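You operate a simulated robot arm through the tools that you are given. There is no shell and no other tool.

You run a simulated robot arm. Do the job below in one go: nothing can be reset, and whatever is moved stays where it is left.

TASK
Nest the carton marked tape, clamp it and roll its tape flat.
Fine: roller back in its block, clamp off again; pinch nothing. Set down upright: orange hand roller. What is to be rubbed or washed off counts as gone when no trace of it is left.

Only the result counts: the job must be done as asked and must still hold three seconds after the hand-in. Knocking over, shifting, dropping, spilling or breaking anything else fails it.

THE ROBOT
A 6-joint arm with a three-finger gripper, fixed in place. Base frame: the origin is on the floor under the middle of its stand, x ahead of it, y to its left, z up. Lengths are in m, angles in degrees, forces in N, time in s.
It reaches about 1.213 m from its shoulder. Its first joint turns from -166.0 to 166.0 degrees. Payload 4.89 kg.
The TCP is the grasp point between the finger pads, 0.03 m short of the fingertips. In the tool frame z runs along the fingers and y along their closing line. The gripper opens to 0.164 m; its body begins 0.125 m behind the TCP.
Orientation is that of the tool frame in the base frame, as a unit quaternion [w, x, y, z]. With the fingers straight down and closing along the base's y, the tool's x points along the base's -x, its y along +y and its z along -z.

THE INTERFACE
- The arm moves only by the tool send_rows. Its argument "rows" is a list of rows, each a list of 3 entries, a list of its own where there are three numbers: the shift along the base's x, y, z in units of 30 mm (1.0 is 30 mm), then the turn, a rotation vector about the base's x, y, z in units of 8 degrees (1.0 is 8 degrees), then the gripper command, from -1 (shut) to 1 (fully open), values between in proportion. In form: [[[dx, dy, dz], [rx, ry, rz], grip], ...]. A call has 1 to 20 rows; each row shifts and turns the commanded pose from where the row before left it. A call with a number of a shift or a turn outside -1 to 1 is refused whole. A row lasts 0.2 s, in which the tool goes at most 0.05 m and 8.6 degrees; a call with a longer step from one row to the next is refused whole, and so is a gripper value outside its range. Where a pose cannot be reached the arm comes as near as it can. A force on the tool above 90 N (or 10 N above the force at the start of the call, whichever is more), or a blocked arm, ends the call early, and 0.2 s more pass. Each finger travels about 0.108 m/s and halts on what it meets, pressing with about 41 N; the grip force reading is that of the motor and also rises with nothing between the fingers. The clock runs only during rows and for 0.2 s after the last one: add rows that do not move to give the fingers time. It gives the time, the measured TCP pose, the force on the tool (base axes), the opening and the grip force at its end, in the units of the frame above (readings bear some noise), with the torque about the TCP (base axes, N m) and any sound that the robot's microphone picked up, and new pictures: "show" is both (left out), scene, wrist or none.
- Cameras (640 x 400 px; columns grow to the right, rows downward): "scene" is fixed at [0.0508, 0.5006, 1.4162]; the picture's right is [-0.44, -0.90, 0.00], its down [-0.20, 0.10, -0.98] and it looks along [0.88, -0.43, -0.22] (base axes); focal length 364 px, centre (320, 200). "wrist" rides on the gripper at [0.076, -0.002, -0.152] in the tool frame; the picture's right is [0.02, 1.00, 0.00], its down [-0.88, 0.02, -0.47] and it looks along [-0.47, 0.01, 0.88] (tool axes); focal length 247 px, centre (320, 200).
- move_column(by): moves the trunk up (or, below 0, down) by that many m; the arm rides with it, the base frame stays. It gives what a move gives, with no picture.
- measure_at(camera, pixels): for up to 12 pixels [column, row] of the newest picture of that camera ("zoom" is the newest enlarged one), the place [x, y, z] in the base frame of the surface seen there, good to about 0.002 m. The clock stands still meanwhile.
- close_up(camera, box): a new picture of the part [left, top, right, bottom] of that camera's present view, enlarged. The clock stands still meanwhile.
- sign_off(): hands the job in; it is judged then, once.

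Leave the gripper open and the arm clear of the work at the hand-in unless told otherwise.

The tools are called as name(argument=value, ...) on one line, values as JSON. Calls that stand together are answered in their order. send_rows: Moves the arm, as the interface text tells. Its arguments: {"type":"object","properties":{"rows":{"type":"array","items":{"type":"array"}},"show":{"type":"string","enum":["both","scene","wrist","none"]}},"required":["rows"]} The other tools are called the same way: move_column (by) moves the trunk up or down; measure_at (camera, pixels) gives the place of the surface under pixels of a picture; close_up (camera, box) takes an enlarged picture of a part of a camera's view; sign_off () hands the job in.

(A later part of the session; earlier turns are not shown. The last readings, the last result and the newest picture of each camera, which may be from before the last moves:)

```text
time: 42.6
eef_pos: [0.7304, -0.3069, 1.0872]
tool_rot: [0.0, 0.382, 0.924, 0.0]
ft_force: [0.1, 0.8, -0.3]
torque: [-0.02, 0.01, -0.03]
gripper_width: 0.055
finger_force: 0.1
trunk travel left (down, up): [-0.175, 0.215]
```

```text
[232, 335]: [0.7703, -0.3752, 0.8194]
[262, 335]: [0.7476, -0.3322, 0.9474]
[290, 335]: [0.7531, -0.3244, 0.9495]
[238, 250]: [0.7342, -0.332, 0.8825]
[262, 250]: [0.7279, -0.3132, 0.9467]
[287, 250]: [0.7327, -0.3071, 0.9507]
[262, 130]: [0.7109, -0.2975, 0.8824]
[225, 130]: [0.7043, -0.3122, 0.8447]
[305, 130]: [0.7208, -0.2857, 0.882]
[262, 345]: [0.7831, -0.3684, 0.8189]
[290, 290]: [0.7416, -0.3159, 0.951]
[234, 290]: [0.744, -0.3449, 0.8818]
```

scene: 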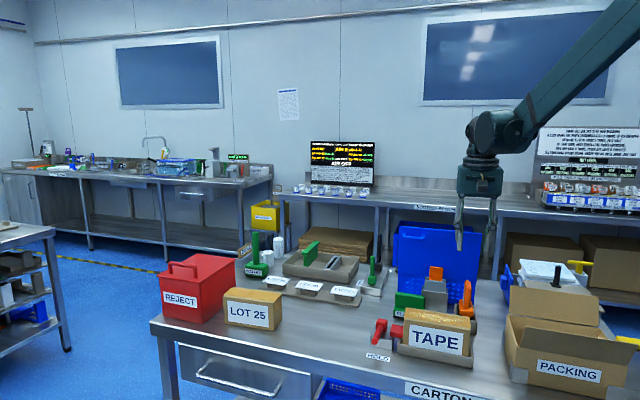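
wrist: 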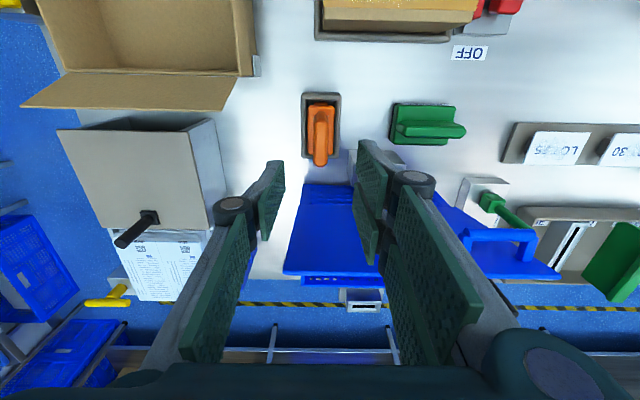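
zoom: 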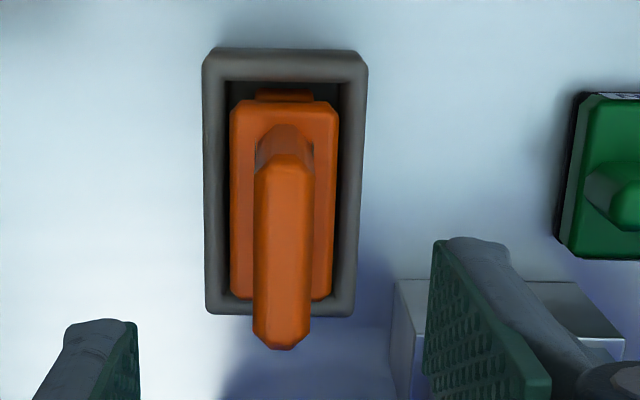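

Centred within 1 mm. I descend 0.10 m first.

send_rows(rows=[[[0, 0, -0.8], [0, 0, 0], -0.33], [[0, 0, -0.9], [0, 0, 0], -0.33], [[0, 0, -0.9], [0, 0, 0], -0.33], [[0, 0, -0.7], [0, 0, 0], -0.33], [[0, 0, 0], [0, 0, 0], -0.33]])

close_up(camera="scene", box=[400, 200, 530, 340])

```text
time: 43.8
eef_pos: [0.7304, -0.3075, 0.9892]
tool_rot: [0.0, 0.383, 0.924, -0.001]
ft_force: [-0.3, 0.2, -0.4]
torque: [0.0, 0.02, 0.0]
gripper_width: 0.055
finger_force: 0.0
trunk travel left (down, up): [-0.175, 0.215]
```

scene: 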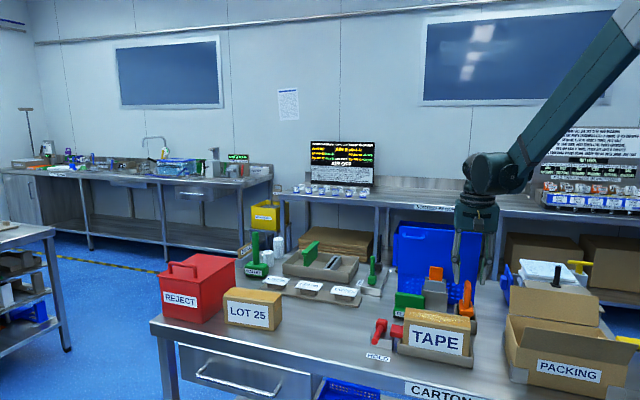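
wrist: 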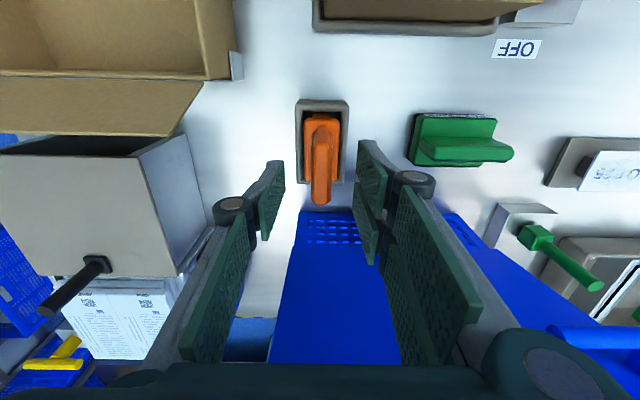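

```text
2.86 times, centred on (465, 270) of scene
```

zoom: 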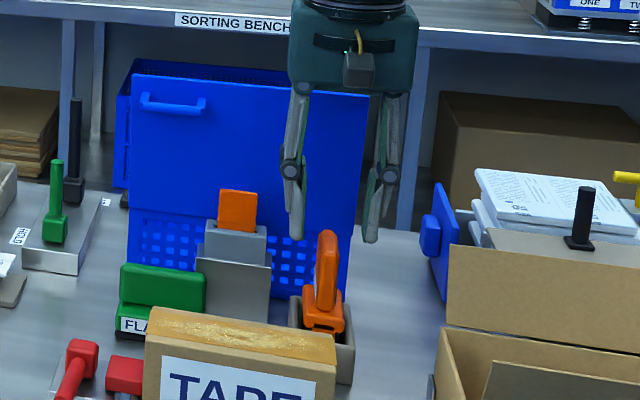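

Clearance to the crate looks good. I descend the last 0.064 m to TCP z≈0.925.

send_rows(rows=[[[0, 0, -0.7], [0, 0, 0], -0.33], [[0, 0, -0.7], [0, 0, 0], -0.33], [[0, 0, -0.73], [0, 0, 0], -0.33], [[0, 0, 0], [0, 0, 0], -0.33]])

close_up(camera="wrist", box=[260, 80, 400, 280])

close_up(camera="scene", box=[400, 200, 530, 340])

```text
time: 44.8
eef_pos: [0.7295, -0.3078, 0.9242]
tool_rot: [0.0, 0.382, 0.924, 0.0]
ft_force: [0.8, -0.8, 0.3]
torque: [0.01, 0.04, 0.0]
gripper_width: 0.0549
finger_force: 0.0
trunk travel left (down, up): [-0.175, 0.215]
```

scene: 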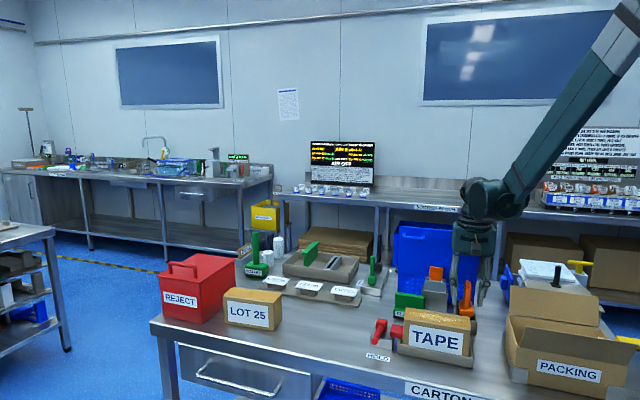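
wrist: 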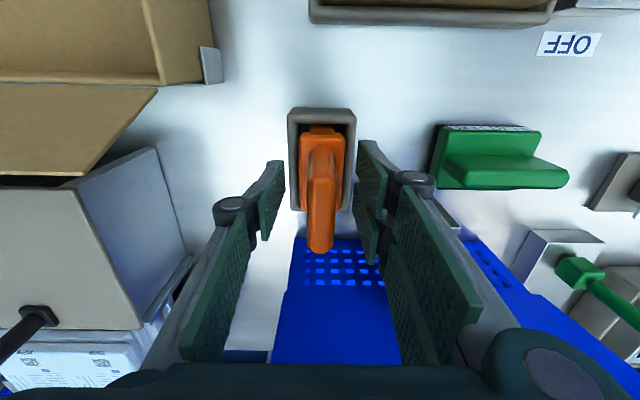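

```text
2.00 times, centred on (330, 180) of wrist
```

zoom: 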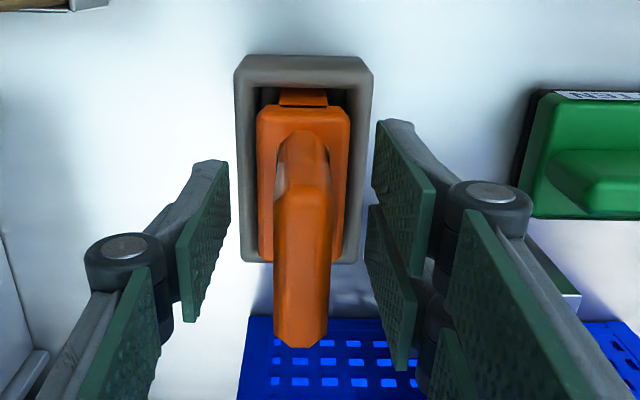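

```text
2.86 times, centred on (465, 270) of scene
```

zoom: 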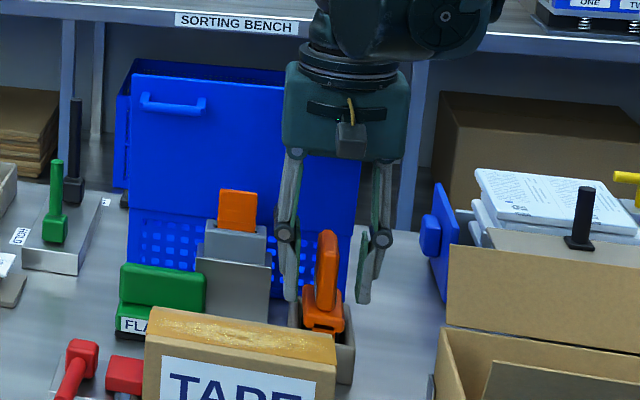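

No contact. I close the fingers on the handle with a tiny centring shift.

send_rows(rows=[[[0.035, 0.035, 0], [0, 0, 0], -0.33], [[0, 0, 0], [0, 0, 0], -0.6], [[0, 0, 0], [0, 0, 0], -0.9], [[0, 0, 0], [0, 0, 0], -1], [[0, 0, 0], [0, 0, 0], -1]])

close_up(camera="wrist", box=[260, 80, 400, 280])

```text
time: 46.0
eef_pos: [0.7309, -0.3066, 0.9235]
tool_rot: [0.0, 0.383, 0.924, 0.0]
ft_force: [0.3, 0.1, 0.0]
torque: [0.07, -0.01, 0.01]
gripper_width: 0.0177
finger_force: 41.1
trunk travel left (down, up): [-0.175, 0.215]
```

scene: 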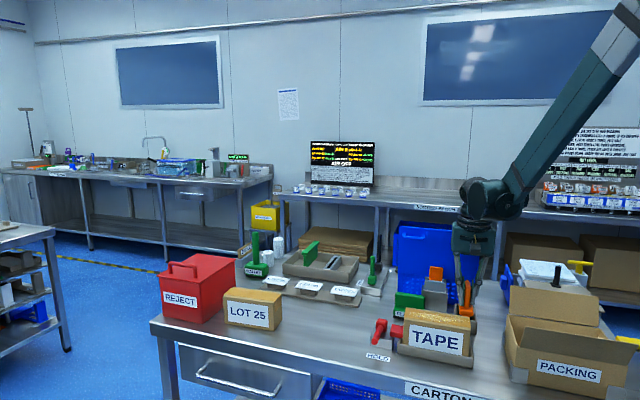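
wrist: 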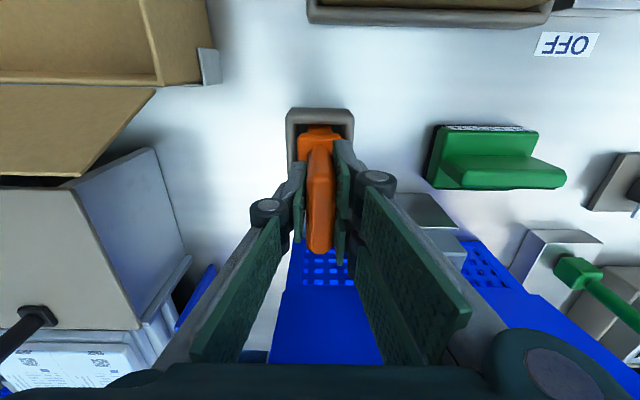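

```text
2.00 times, centred on (330, 180) of wrist
```

zoom: 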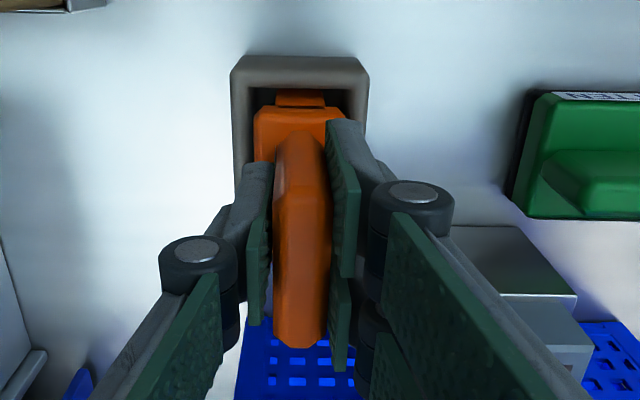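

Gripped at 17.7 mm with 41 N. I lift straight up 0.12 m and look.

send_rows(rows=[[[0, 0, 0.2], [0, 0, 0], -1], [[0, 0, 0.5], [0, 0, 0], -1], [[0, 0, 0.8], [0, 0, 0], -1], [[0, 0, 0.9], [0, 0, 0], -1], [[0, 0, 0.9], [0, 0, 0], -1], [[0, 0, 0.7], [0, 0, 0], -1], [[0, 0, 0], [0, 0, 0], -1]])

close_up(camera="scene", box=[420, 200, 530, 340])

```text
time: 47.6
eef_pos: [0.7317, -0.3065, 1.0449]
tool_rot: [0.0, 0.383, 0.924, 0.0]
ft_force: [-0.8, -0.3, -1.8]
torque: [-0.01, -0.01, 0.01]
gripper_width: 0.0175
finger_force: 41.3
trunk travel left (down, up): [-0.175, 0.215]
```

scene: 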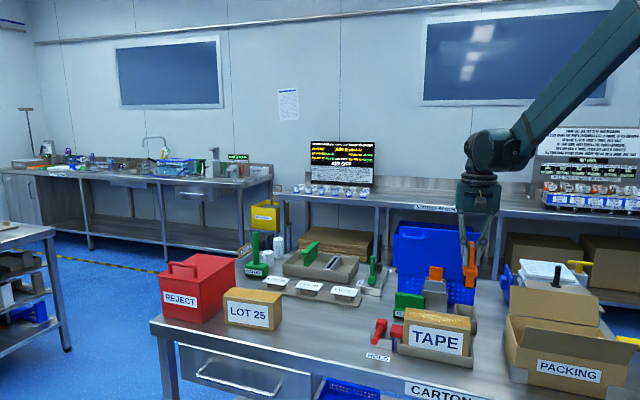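
wrist: 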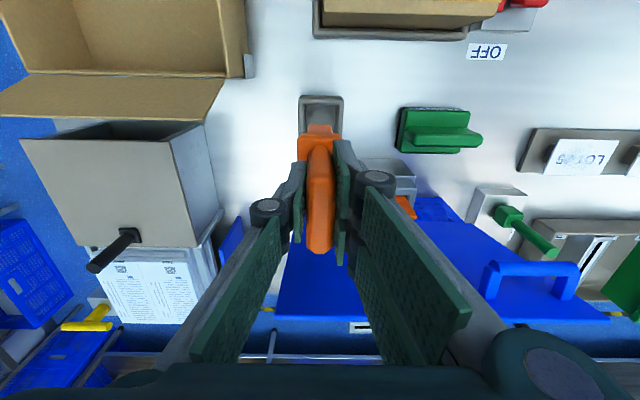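

```text
2.86 times, centred on (475, 270) of scene
```

zoom: 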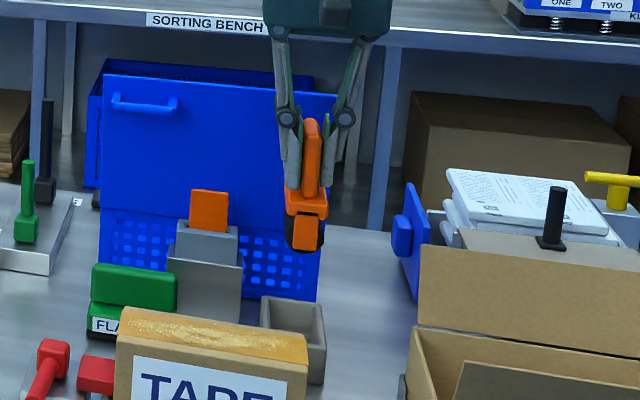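

The roller is free of its block. I zoom on it to find its wheel's bottom and width.

close_up(camera="scene", box=[450, 225, 500, 300])

measure_at(camera="scene", pixels=[[472, 285], [472, 282], [470, 278], [476, 285], [466, 284], [480, 284], [464, 280], [482, 280], [472, 272], [470, 262], [461, 270], [482, 270]])

```text
5.33 times, centred on (475, 262) of scene
```

zoom: 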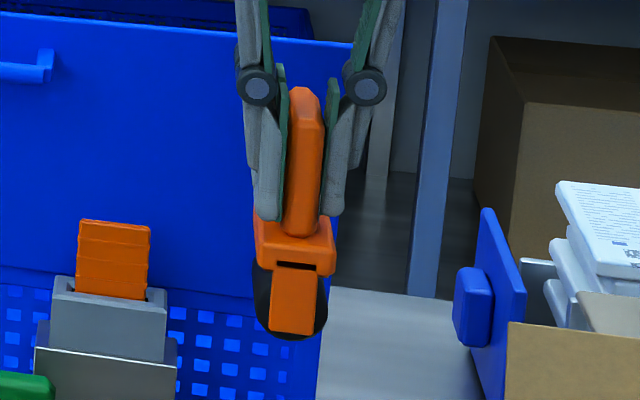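

```text
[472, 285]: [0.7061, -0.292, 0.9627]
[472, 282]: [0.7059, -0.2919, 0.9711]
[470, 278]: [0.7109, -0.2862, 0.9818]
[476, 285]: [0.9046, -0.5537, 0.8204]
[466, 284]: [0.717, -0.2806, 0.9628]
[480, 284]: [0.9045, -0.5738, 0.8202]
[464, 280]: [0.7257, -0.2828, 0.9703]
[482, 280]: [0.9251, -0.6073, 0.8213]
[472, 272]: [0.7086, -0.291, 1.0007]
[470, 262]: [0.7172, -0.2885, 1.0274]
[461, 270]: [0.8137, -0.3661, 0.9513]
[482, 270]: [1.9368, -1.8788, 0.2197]
```

I measure the black wheel in this enlarged picture.

measure_at(camera="zoom", pixels=[[290, 337], [280, 335], [300, 337], [260, 300], [262, 280], [324, 305], [322, 320], [270, 325], [290, 330], [293, 300], [295, 250], [295, 230]])

```text
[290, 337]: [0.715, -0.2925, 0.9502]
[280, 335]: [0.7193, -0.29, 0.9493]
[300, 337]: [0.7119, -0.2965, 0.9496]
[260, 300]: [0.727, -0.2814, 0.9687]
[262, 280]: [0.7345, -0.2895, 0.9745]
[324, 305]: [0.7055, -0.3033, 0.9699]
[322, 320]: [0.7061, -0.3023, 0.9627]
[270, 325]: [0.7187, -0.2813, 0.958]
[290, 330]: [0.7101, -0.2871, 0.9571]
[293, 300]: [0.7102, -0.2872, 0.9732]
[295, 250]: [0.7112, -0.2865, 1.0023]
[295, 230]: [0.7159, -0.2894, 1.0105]
```

Wheel bottom is 0.0945 below the TCP, wheel about 49 mm wide along its axle. I move level to above the near end of the carton (33 mm above its top).

send_rows(rows=[[[-0.3, 0.4, 0.1], [0, 0, 0], -1], [[-0.653, 0.841, 0], [0, 0, 0], -1], [[-0.653, 0.841, 0], [0, 0, 0], -1], [[-0.653, 0.841, 0], [0, 0, 0], -1], [[-0.653, 0.841, 0], [0, 0, 0], -1], [[-0.352, 0.443, 0], [0, 0, 0], -1], [[0, 0, 0], [0, 0, 0], -1]])

close_up(camera="wrist", box=[200, 60, 480, 260])

close_up(camera="scene", box=[370, 240, 510, 370])

```text
time: 49.2
eef_pos: [0.6326, -0.1799, 1.0461]
tool_rot: [0.0, 0.383, 0.924, 0.0]
ft_force: [-0.9, 0.8, -1.7]
torque: [-0.01, -0.06, 0.01]
gripper_width: 0.0175
finger_force: 41.5
trunk travel left (down, up): [-0.175, 0.215]
```

scene: 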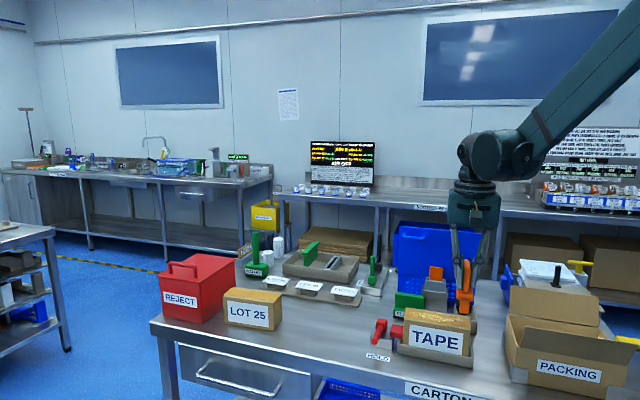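
wrist: 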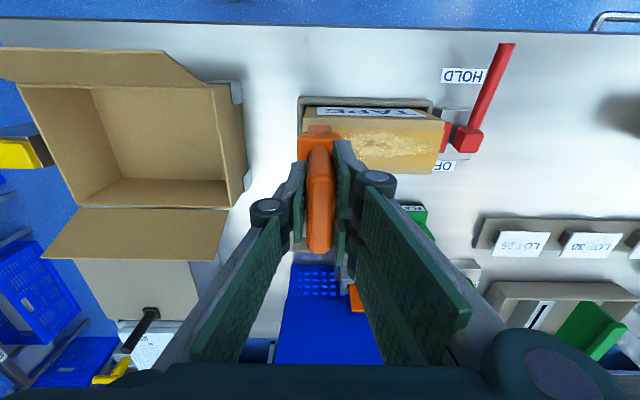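

```text
2.00 times, centred on (340, 160) of wrist
```

zoom: 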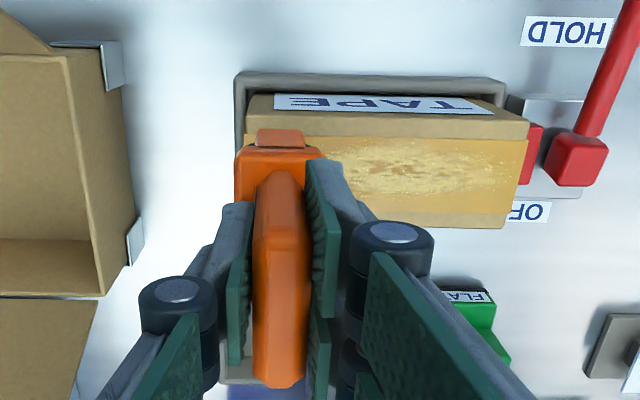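

```text
3.08 times, centred on (440, 305) of scene
```

zoom: 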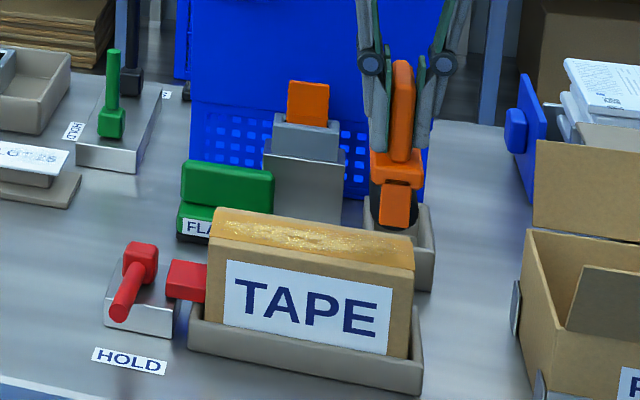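

I measure the carton top and tape edges in the wrist picture after clamping.

measure_at(camera="wrist", pixels=[[442, 124], [430, 172], [400, 121], [395, 130], [400, 168], [400, 171], [436, 145], [308, 118], [420, 150], [345, 127], [441, 133], [399, 166]])

close_up(camera="wrist", box=[290, 90, 470, 190])

```text
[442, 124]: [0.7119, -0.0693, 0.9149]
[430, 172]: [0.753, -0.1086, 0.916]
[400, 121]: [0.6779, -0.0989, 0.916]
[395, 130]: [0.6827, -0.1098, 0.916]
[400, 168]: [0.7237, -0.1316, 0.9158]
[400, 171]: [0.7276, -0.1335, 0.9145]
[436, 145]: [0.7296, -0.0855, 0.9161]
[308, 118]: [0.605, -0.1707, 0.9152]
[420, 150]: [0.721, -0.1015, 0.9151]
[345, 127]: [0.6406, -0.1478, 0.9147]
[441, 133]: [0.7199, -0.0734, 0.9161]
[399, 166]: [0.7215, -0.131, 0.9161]
```

```text
3.56 times, centred on (380, 140) of wrist
```

zoom: 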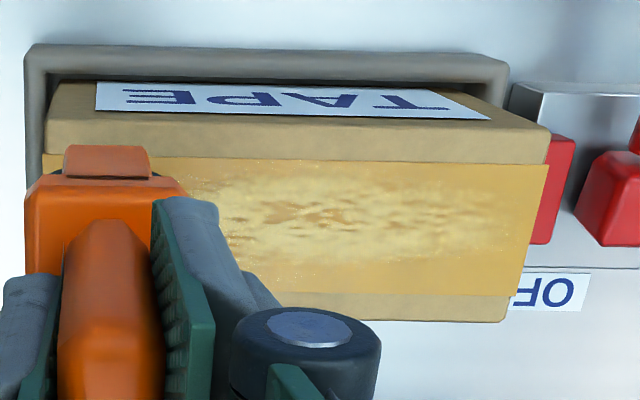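

I measure the tape's edges in this zoom.

measure_at(camera="zoom", pixels=[[400, 164], [400, 158], [400, 293], [400, 299], [450, 318], [450, 162], [545, 180], [525, 280], [230, 180], [300, 200], [500, 200], [480, 270]])

```text
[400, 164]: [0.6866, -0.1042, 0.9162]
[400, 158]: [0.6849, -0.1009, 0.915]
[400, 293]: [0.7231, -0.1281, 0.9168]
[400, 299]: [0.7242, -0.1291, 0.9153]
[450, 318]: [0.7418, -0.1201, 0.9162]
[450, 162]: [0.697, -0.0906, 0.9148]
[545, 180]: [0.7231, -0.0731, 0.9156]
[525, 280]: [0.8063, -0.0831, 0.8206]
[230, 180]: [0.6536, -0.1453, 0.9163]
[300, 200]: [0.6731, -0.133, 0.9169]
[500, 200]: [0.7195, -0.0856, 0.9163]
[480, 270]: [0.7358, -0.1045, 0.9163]
```

Tape spans v 0.558–0.602; wheel covers nearly the same width. I go to the near end of the tape and lower to a few mm above it.

send_rows(rows=[[[-0.25, -0.32, -0.5], [0, 0, 0], -1], [[0, 0, -0.5], [0, 0, 0], -1], [[0, 0, 0], [0, 0, 0], -1]], show="wrist")

close_up(camera="scene", box=[390, 250, 490, 350])

```text
time: 50.0
eef_pos: [0.6249, -0.1892, 1.0154]
tool_rot: [0.0, 0.383, 0.924, 0.0]
ft_force: [-0.4, 0.2, -1.7]
torque: [0.06, 0.01, -0.01]
gripper_width: 0.0174
finger_force: 41.1
trunk travel left (down, up): [-0.175, 0.215]
```

wrist: 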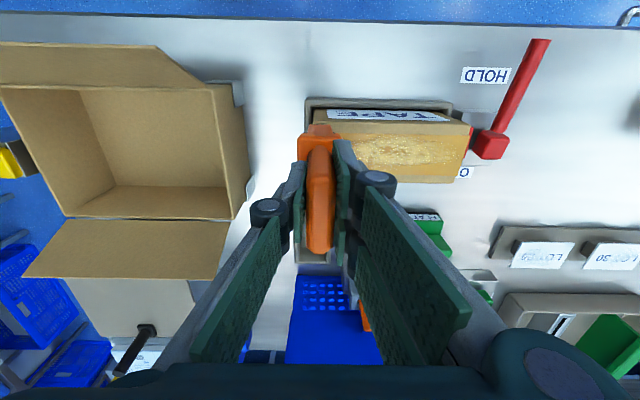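

```text
4.00 times, centred on (440, 300) of scene
```

zoom: 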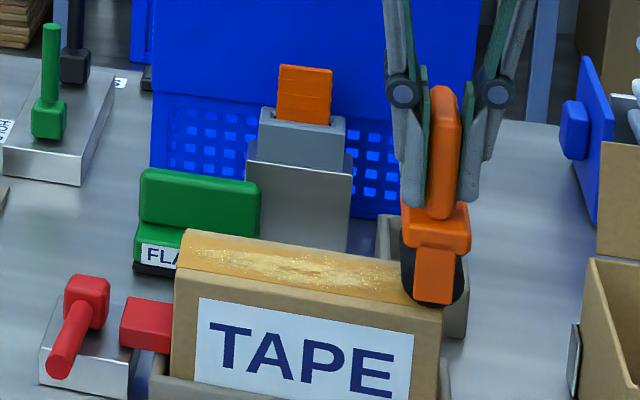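

The wheel is about 5 mm above the tape end. I lower in small steps watching the force.

send_rows(rows=[[[0, 0, -0.1], [0, 0, 0], -1], [[0, 0, -0.05], [0, 0, 0], -1], [[0, 0, 0], [0, 0, 0], -1]], show="none")

```text
time: 50.8
eef_pos: [0.6247, -0.1906, 1.0139]
tool_rot: [0.0, 0.383, 0.924, 0.0]
ft_force: [8.1, -8.7, 62.7]
torque: [-0.56, -0.61, 0.04]
gripper_width: 0.0175
finger_force: 40.6
trunk travel left (down, up): [-0.175, 0.215]
```

Force jumped to 63 N, more than wanted: contact came earlier. I back up 3 mm and re-read.

send_rows(rows=[[[0, 0, 0.1], [0, 0, 0], -1], [[0, 0, 0], [0, 0, 0], -1]])

close_up(camera="scene", box=[410, 260, 490, 340])

close_up(camera="wrist", box=[280, 90, 400, 190])

```text
time: 51.4
eef_pos: [0.6263, -0.1899, 1.0137]
tool_rot: [-0.001, 0.382, 0.924, 0.0]
ft_force: [-1.2, -0.2, -1.6]
torque: [-0.02, 0.04, 0.0]
gripper_width: 0.0174
finger_force: 40.9
trunk travel left (down, up): [-0.175, 0.215]
```

scene: 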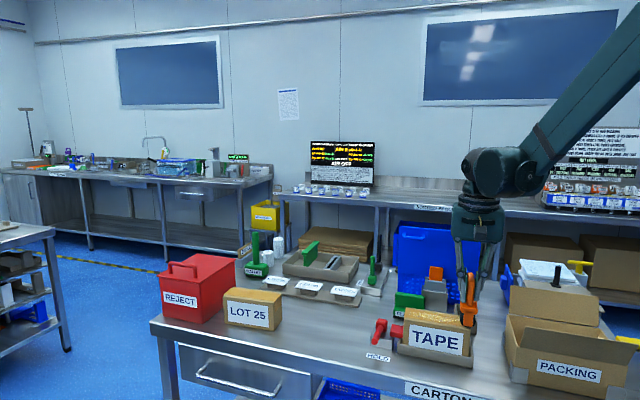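
wrist: 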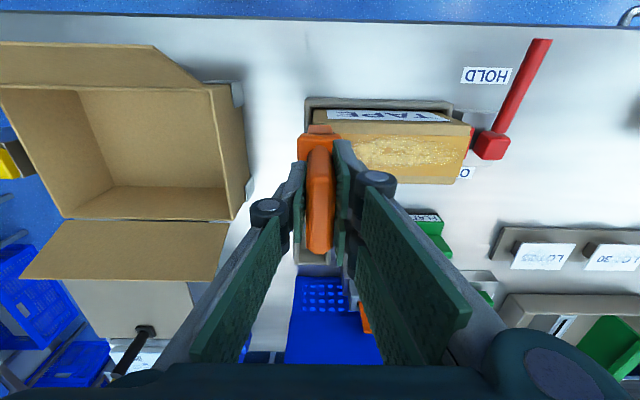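

```text
5.00 times, centred on (450, 300) of scene
```

zoom: 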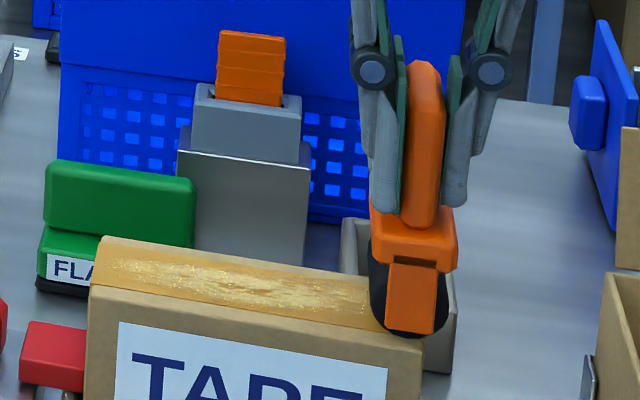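

```text
4.00 times, centred on (340, 140) of wrist
```

zoom: 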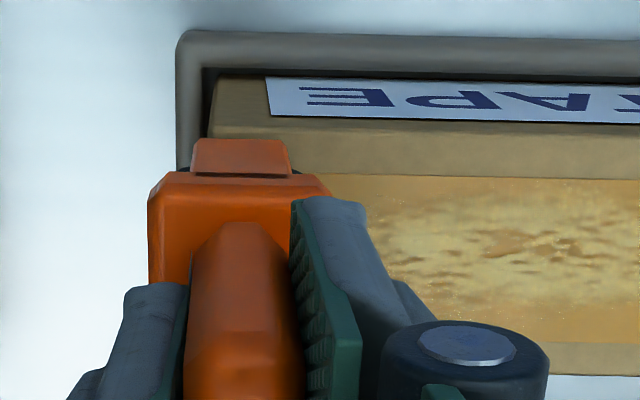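

Free again at 3 mm up; the contact is stiff (~25 N per mm). I step down in 0.6 mm increments to reach about 15–25 N.

send_rows(rows=[[[0, 0, -0.03], [0, 0, 0], -1], [[0, 0, 0], [0, 0, 0], -1]], show="none")

```text
time: 52.0
eef_pos: [0.6271, -0.1905, 1.014]
tool_rot: [0.0, 0.383, 0.924, 0.0]
ft_force: [-0.1, 0.6, 0.4]
torque: [0.06, 0.13, 0.01]
gripper_width: 0.0177
finger_force: 41.1
trunk travel left (down, up): [-0.175, 0.215]
```

Just touching. One more 0.6 mm.

send_rows(rows=[[[0, 0, -0.02], [0, 0, 0], -1], [[0, 0, 0], [0, 0, 0], -1]], show="none")

```text
time: 52.6
eef_pos: [0.6275, -0.1908, 1.0135]
tool_rot: [0.0, 0.383, 0.924, 0.0]
ft_force: [1.1, -1.1, 9.3]
torque: [0.05, 0.08, 0.01]
gripper_width: 0.0176
finger_force: 40.9
trunk travel left (down, up): [-0.175, 0.215]
```

About 11 N of pressure. I add 0.3 mm and start rolling along the tape (+x,+y), 10 mm per row, five rows first.

send_rows(rows=[[[0, 0, -0.01], [0, 0, 0], -1], [[0.12, 0.12, 0], [0, 0, 0], -1], [[0.24, 0.24, 0], [0, 0, 0], -1], [[0.24, 0.24, 0], [0, 0, 0], -1], [[0.24, 0.24, 0], [0, 0, 0], -1], [[0.24, 0.24, 0], [0, 0, 0], -1], [[0, 0, 0], [0, 0, 0], -1]])

close_up(camera="scene", box=[390, 270, 490, 350])

close_up(camera="wrist", box=[240, 80, 420, 190])

```text
time: 54.2
eef_pos: [0.6599, -0.156, 1.0138]
tool_rot: [0.0, 0.383, 0.924, 0.0]
ft_force: [-0.6, 0.4, -0.8]
torque: [0.08, 0.06, 0.01]
gripper_width: 0.0176
finger_force: 41.3
trunk travel left (down, up): [-0.175, 0.215]
```

scene: 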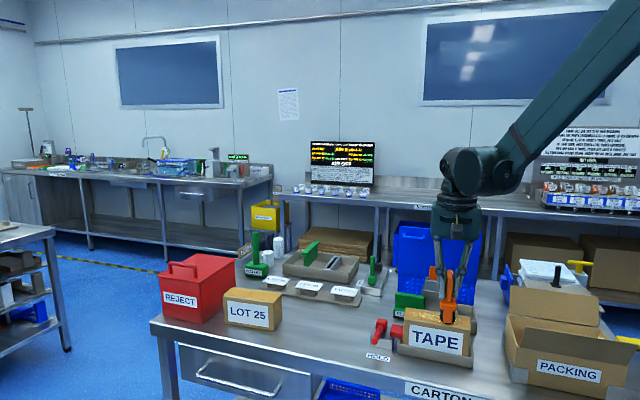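
wrist: 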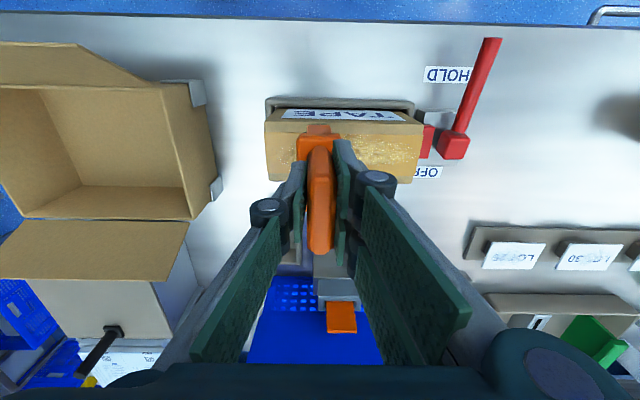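

```text
5.00 times, centred on (440, 310) of scene
```

zoom: 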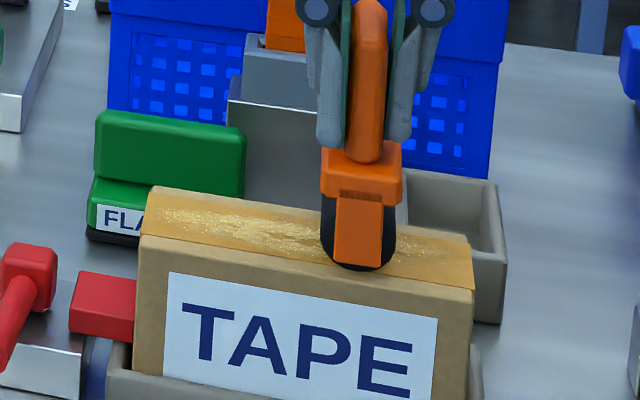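

```text
3.56 times, centred on (330, 135) of wrist
```

zoom: 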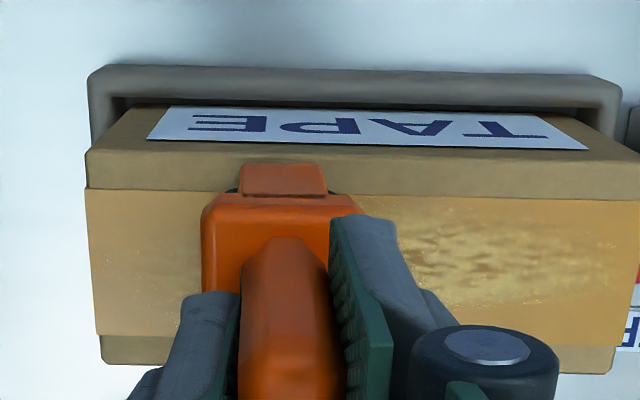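

The bubbles behind the wheel are fading, but the pressure fell off to ~1 N. I lower 0.6 mm and re-read.

send_rows(rows=[[[0, 0, -0.02], [0, 0, 0], -1], [[0, 0, 0], [0, 0, 0], -1]], show="none")

```text
time: 54.8
eef_pos: [0.6596, -0.1558, 1.0142]
tool_rot: [0.0, 0.383, 0.924, 0.0]
ft_force: [3.6, 4.4, 8.7]
torque: [0.46, -0.43, 0.02]
gripper_width: 0.0174
finger_force: 41.2
trunk travel left (down, up): [-0.175, 0.215]
```

10 N. I press a bit more and roll on with a slight downward bias.

send_rows(rows=[[[0, 0, -0.02], [0, 0, 0], -1], [[0.2, 0.2, -0.003], [0, 0, 0], -1], [[0.2, 0.2, -0.003], [0, 0, 0], -1], [[0.2, 0.2, -0.003], [0, 0, 0], -1]], show="none")

```text
time: 55.8
eef_pos: [0.6755, -0.1384, 1.0142]
tool_rot: [0.0, 0.382, 0.924, 0.001]
ft_force: [-4.8, -3.5, 6.1]
torque: [-0.35, 0.42, -0.01]
gripper_width: 0.0176
finger_force: 40.6
trunk travel left (down, up): [-0.175, 0.215]
```

8 N. I press a little more and continue rolling.

send_rows(rows=[[[0, 0, -0.02], [0, 0, 0], -1], [[0.2, 0.2, -0.003], [0, 0, 0], -1], [[0.2, 0.2, -0.003], [0, 0, 0], -1], [[0.2, 0.2, -0.003], [0, 0, 0], -1]])

close_up(camera="wrist", box=[240, 80, 420, 190])

close_up(camera="scene", box=[390, 270, 490, 350])

```text
time: 56.8
eef_pos: [0.6933, -0.1216, 1.0138]
tool_rot: [0.001, 0.382, 0.924, -0.001]
ft_force: [-17.5, -18.6, 37.4]
torque: [-1.75, 1.77, -0.06]
gripper_width: 0.0176
finger_force: 40.5
trunk travel left (down, up): [-0.175, 0.215]
```

scene: 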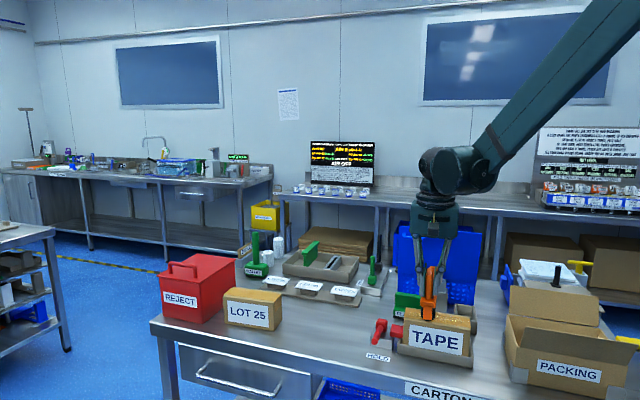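
wrist: 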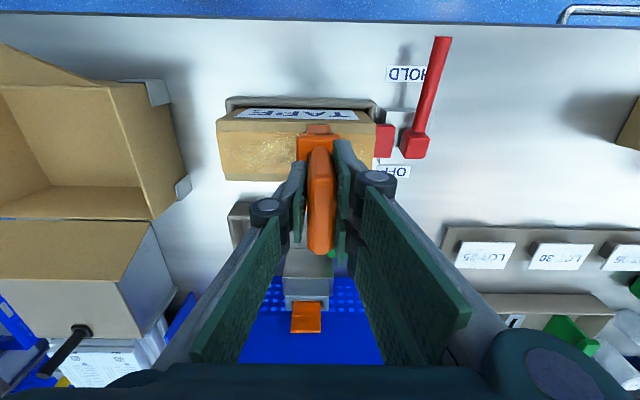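

```text
3.56 times, centred on (330, 135) of wrist
```

zoom: 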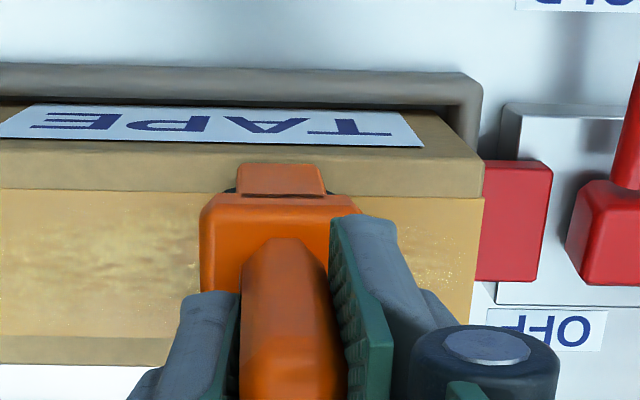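

```text
5.00 times, centred on (440, 310) of scene
```

zoom: 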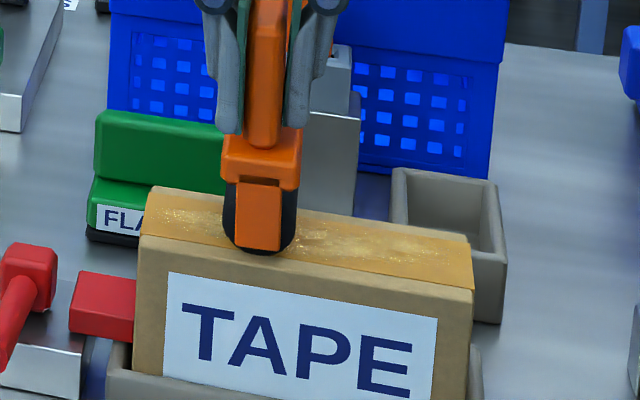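

The bubbles shrink gradually with each pass. Force is now 37 N with 25 N drag, so I pause to let it settle and ease up 0.3 mm.

send_rows(rows=[[[0, 0, 0.01], [0, 0, 0], -1], [[0, 0, 0], [0, 0, 0], -1]], show="none")

```text
time: 57.4
eef_pos: [0.6937, -0.1217, 1.014]
tool_rot: [0.002, 0.382, 0.924, 0.0]
ft_force: [-16.5, -17.7, 42.2]
torque: [-1.57, 1.55, -0.06]
gripper_width: 0.0178
finger_force: 40.9
trunk travel left (down, up): [-0.175, 0.215]
```

Resting drag of 24 N: the wheel rolls stiffly, so I should press less. I raise by 0.9 mm.

send_rows(rows=[[[0, 0, 0.03], [0, 0, 0], -1], [[0, 0, 0], [0, 0, 0], -1]], show="none")

```text
time: 58.0
eef_pos: [0.6934, -0.1211, 1.0131]
tool_rot: [-0.001, 0.383, 0.924, 0.0]
ft_force: [-10.5, -4.4, 27.2]
torque: [-0.47, 1.02, -0.04]
gripper_width: 0.0176
finger_force: 41.3
trunk travel left (down, up): [-0.175, 0.215]
```

29 N pressure. I continue rolling to the clamp end of the tape with a slight lift.

send_rows(rows=[[[0.1, 0.1, 0.01], [0, 0, 0], -1], [[0.2, 0.2, 0], [0, 0, 0], -1], [[0.2, 0.2, 0], [0, 0, 0], -1], [[0.2, 0.2, 0], [0, 0, 0], -1]], show="none")

```text
time: 59.0
eef_pos: [0.7159, -0.1014, 1.014]
tool_rot: [0.0, 0.383, 0.924, 0.0]
ft_force: [-7.5, -4.6, 8.6]
torque: [-0.46, 0.6, -0.11]
gripper_width: 0.0175
finger_force: 40.8
trunk travel left (down, up): [-0.175, 0.215]
```

10 N. I roll the last 20 mm to the end and look.

send_rows(rows=[[[0, 0, -0.015], [0, 0, 0], -1], [[0.2, 0.2, 0], [0, 0, 0], -1], [[0.2, 0.2, 0], [0, 0, 0], -1], [[0.05, 0.05, 0], [0, 0, 0], -1], [[0, 0, 0], [0, 0, 0], -1]])

close_up(camera="wrist", box=[180, 80, 400, 200])

close_up(camera="scene", box=[390, 270, 490, 350])

```text
time: 60.2
eef_pos: [0.7277, -0.0885, 1.0127]
tool_rot: [0.001, 0.383, 0.924, -0.001]
ft_force: [-5.4, -22.0, 31.2]
torque: [-2.08, 0.56, -0.06]
gripper_width: 0.0174
finger_force: 41.0
trunk travel left (down, up): [-0.175, 0.215]
```

scene: 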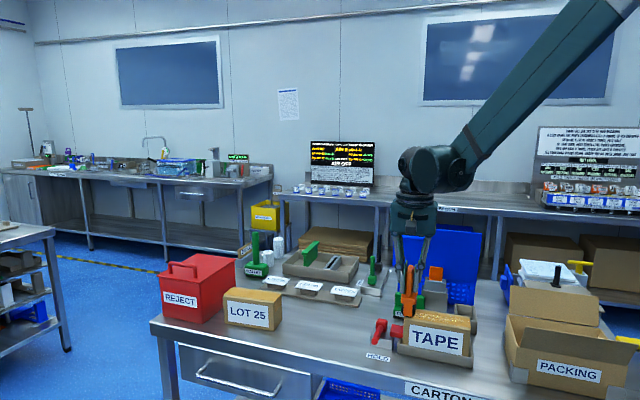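
wrist: 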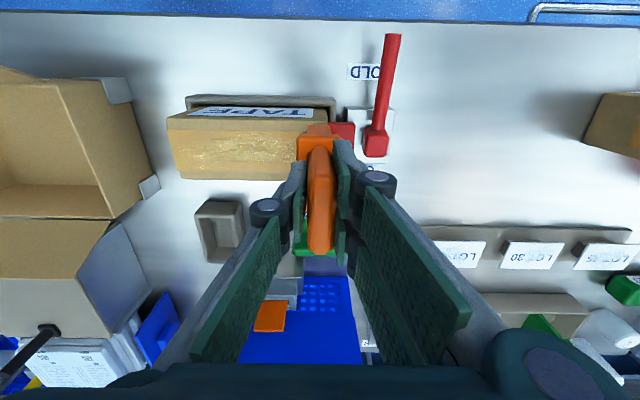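

```text
2.91 times, centred on (290, 140) of wrist
```

zoom: 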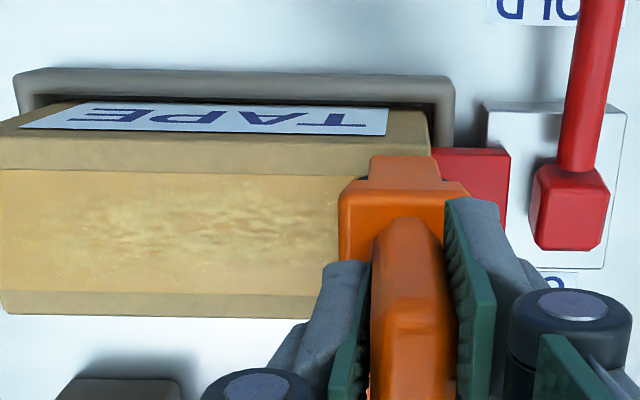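

```text
5.00 times, centred on (440, 310) of scene
```

zoom: 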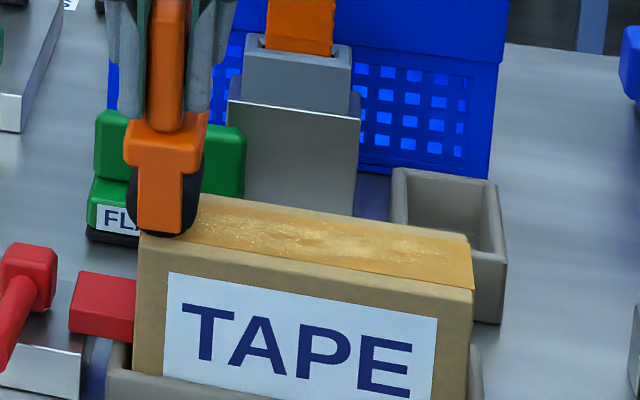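

About half of the bubble marks are gone after one pass. I roll back the other way with a slight upward bias, checking the force in stages.

send_rows(rows=[[[0, 0, 0.015], [0, 0, 0], -1], [[-0.2, -0.2, 0], [0, 0, 0], -1], [[-0.2, -0.2, 0], [0, 0, 0], -1], [[-0.2, -0.2, 0], [0, 0, 0], -1], [[-0.2, -0.2, 0], [0, 0, 0], -1]], show="none")

```text
time: 61.4
eef_pos: [0.7043, -0.1099, 1.0122]
tool_rot: [0.0, 0.383, 0.924, 0.0]
ft_force: [2.4, 6.1, 9.4]
torque: [0.78, -0.16, -0.18]
gripper_width: 0.0176
finger_force: 40.7
trunk travel left (down, up): [-0.175, 0.215]
```

11 N. I press 0.3 mm more and continue back.

send_rows(rows=[[[0, 0, -0.01], [0, 0, 0], -1], [[-0.2, -0.2, 0.002], [0, 0, 0], -1], [[-0.2, -0.2, 0.002], [0, 0, 0], -1], [[-0.2, -0.2, 0.002], [0, 0, 0], -1], [[-0.2, -0.2, 0.002], [0, 0, 0], -1]], show="none")

```text
time: 62.6
eef_pos: [0.6816, -0.1345, 1.0122]
tool_rot: [0.0, 0.383, 0.924, 0.0]
ft_force: [-1.9, -0.8, 0.1]
torque: [0.03, 0.17, -0.02]
gripper_width: 0.0174
finger_force: 40.9
trunk travel left (down, up): [-0.175, 0.215]
```

Pressure dropped to ~2 N. I lower 0.75 mm and read again.

send_rows(rows=[[[0, 0, -0.025], [0, 0, 0], -1], [[0, 0, 0], [0, 0, 0], -1]])

close_up(camera="wrist", box=[220, 80, 440, 200])

```text
time: 63.2
eef_pos: [0.6825, -0.1347, 1.0121]
tool_rot: [0.0, 0.382, 0.924, 0.0]
ft_force: [3.1, 1.1, 11.1]
torque: [0.34, -0.05, -0.03]
gripper_width: 0.0175
finger_force: 41.3
trunk travel left (down, up): [-0.175, 0.215]
```

scene: 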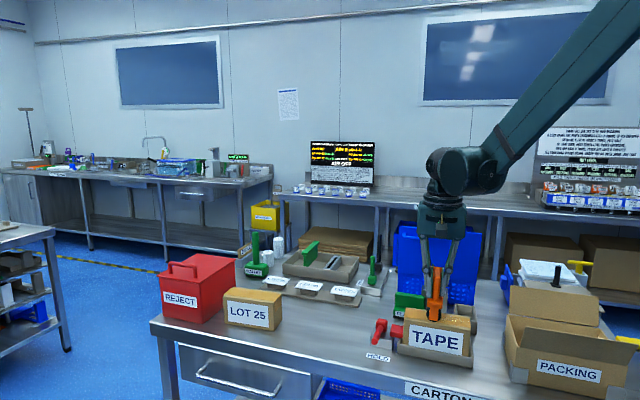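
wrist: 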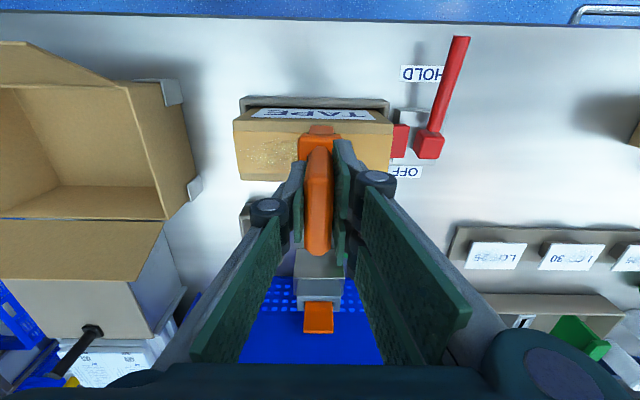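

```text
2.91 times, centred on (330, 140) of wrist
```

zoom: 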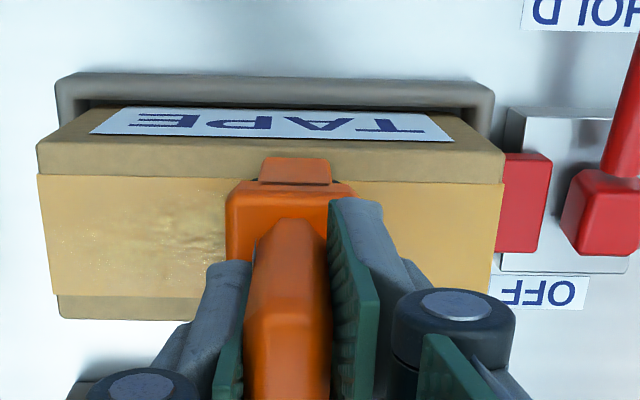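

The right part is smoothing well. I carry on rolling to the left end in stages.

send_rows(rows=[[[0, 0, -0.01], [0, 0, 0], -1], [[-0.2, -0.2, 0], [0, 0, 0], -1], [[-0.2, -0.2, 0], [0, 0, 0], -1], [[-0.2, -0.2, 0], [0, 0, 0], -1]], show="none")

```text
time: 64.2
eef_pos: [0.6639, -0.1517, 1.011]
tool_rot: [0.001, 0.383, 0.924, 0.0]
ft_force: [21.9, 19.1, 44.1]
torque: [2.23, -1.71, -0.33]
gripper_width: 0.0182
finger_force: 41.2
trunk travel left (down, up): [-0.175, 0.215]
```

46 N and 29 N drag: I ease up 0.9 mm.

send_rows(rows=[[[0, 0, 0.03], [0, 0, 0], -1], [[0, 0, 0], [0, 0, 0], -1]], show="none")

```text
time: 64.8
eef_pos: [0.6625, -0.154, 1.013]
tool_rot: [0.0, 0.384, 0.923, 0.0]
ft_force: [0.6, 2.9, 5.3]
torque: [0.47, 0.09, -0.09]
gripper_width: 0.0174
finger_force: 40.6
trunk travel left (down, up): [-0.175, 0.215]
```

7 N now. I continue leftward.

send_rows(rows=[[[0, 0, -0.01], [0, 0, 0], -1], [[-0.2, -0.2, 0.003], [0, 0, 0], -1], [[-0.2, -0.2, 0.003], [0, 0, 0], -1], [[-0.2, -0.2, 0.003], [0, 0, 0], -1]], show="none")

```text
time: 65.8
eef_pos: [0.6468, -0.1712, 1.0129]
tool_rot: [0.0, 0.383, 0.924, -0.001]
ft_force: [0.1, 0.5, -2.2]
torque: [-0.01, 0.04, 0.0]
gripper_width: 0.0174
finger_force: 41.2
trunk travel left (down, up): [-0.175, 0.215]
```

Lifted off. I lower again in a small step.

send_rows(rows=[[[0, 0, -0.03], [0, 0, 0], -1], [[0, 0, 0], [0, 0, 0], -1]], show="none")

```text
time: 66.4
eef_pos: [0.647, -0.1704, 1.0123]
tool_rot: [0.0, 0.383, 0.924, 0.001]
ft_force: [-0.3, 0.7, 3.5]
torque: [0.11, 0.11, -0.01]
gripper_width: 0.0174
finger_force: 41.2
trunk travel left (down, up): [-0.175, 0.215]
```

5 N. I add 0.6 mm and roll two rows.

send_rows(rows=[[[0, 0, -0.02], [0, 0, 0], -1], [[-0.2, -0.2, 0], [0, 0, 0], -1], [[-0.2, -0.2, 0], [0, 0, 0], -1]], show="none")

```text
time: 67.2
eef_pos: [0.6347, -0.1814, 1.0123]
tool_rot: [0.001, 0.383, 0.924, 0.001]
ft_force: [19.4, 13.3, 37.0]
torque: [1.58, -1.51, -0.14]
gripper_width: 0.0176
finger_force: 40.7
trunk travel left (down, up): [-0.175, 0.215]
```

38 N; I ease 0.45 mm and roll to the left end.

send_rows(rows=[[[-0.1, -0.1, 0.02], [0, 0, 0], -1], [[-0.2, -0.2, 0], [0, 0, 0], -1], [[-0.1, -0.1, 0], [0, 0, 0], -1], [[0, 0, 0], [0, 0, 0], -1]])

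close_up(camera="wrist", box=[290, 80, 510, 200])

close_up(camera="scene", box=[390, 270, 490, 350])

```text
time: 68.2
eef_pos: [0.6216, -0.1962, 1.0117]
tool_rot: [0.002, 0.382, 0.924, 0.0]
ft_force: [-0.5, -0.5, -1.5]
torque: [0.0, 0.02, -0.03]
gripper_width: 0.0176
finger_force: 40.6
trunk travel left (down, up): [-0.175, 0.215]
```

scene: 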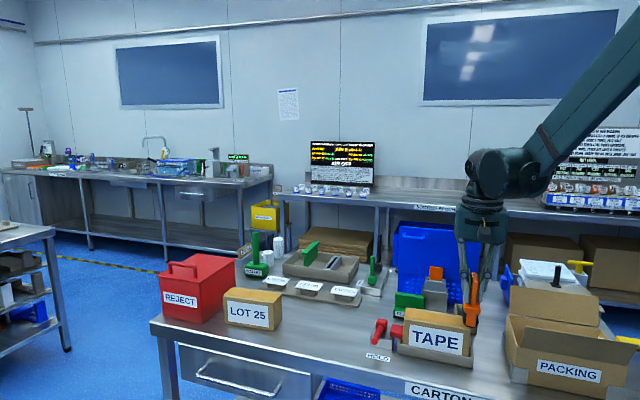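
wrist: 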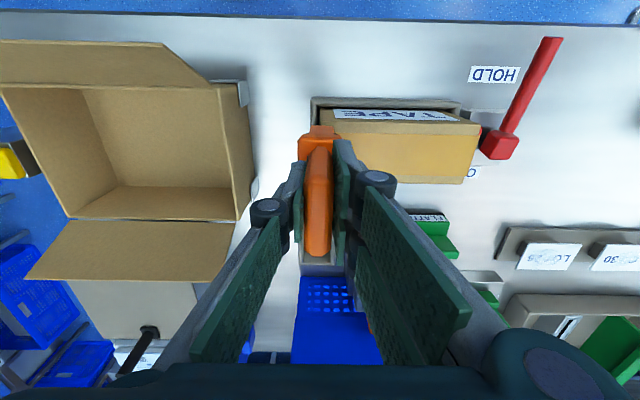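

```text
2.91 times, centred on (400, 140) of wrist
```

zoom: 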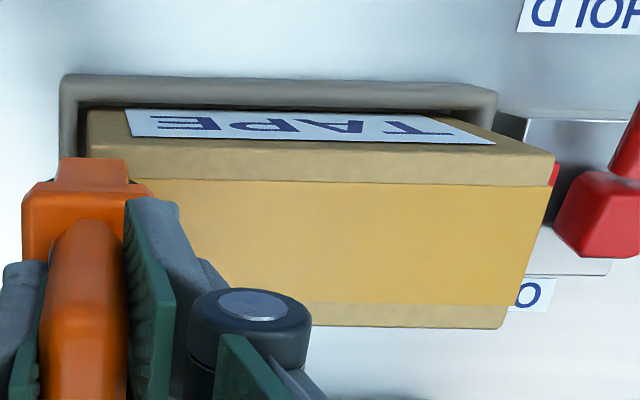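

```text
5.00 times, centred on (440, 310) of scene
```

zoom: 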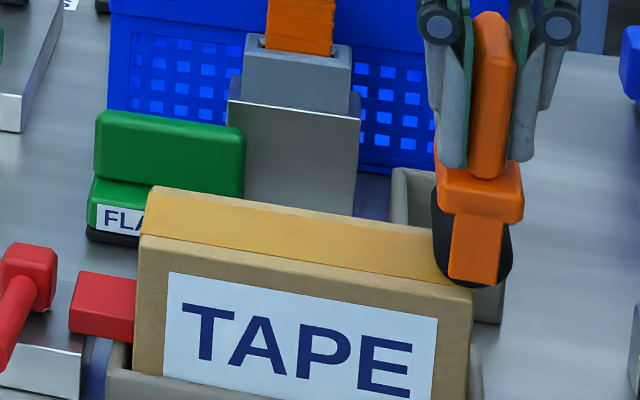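

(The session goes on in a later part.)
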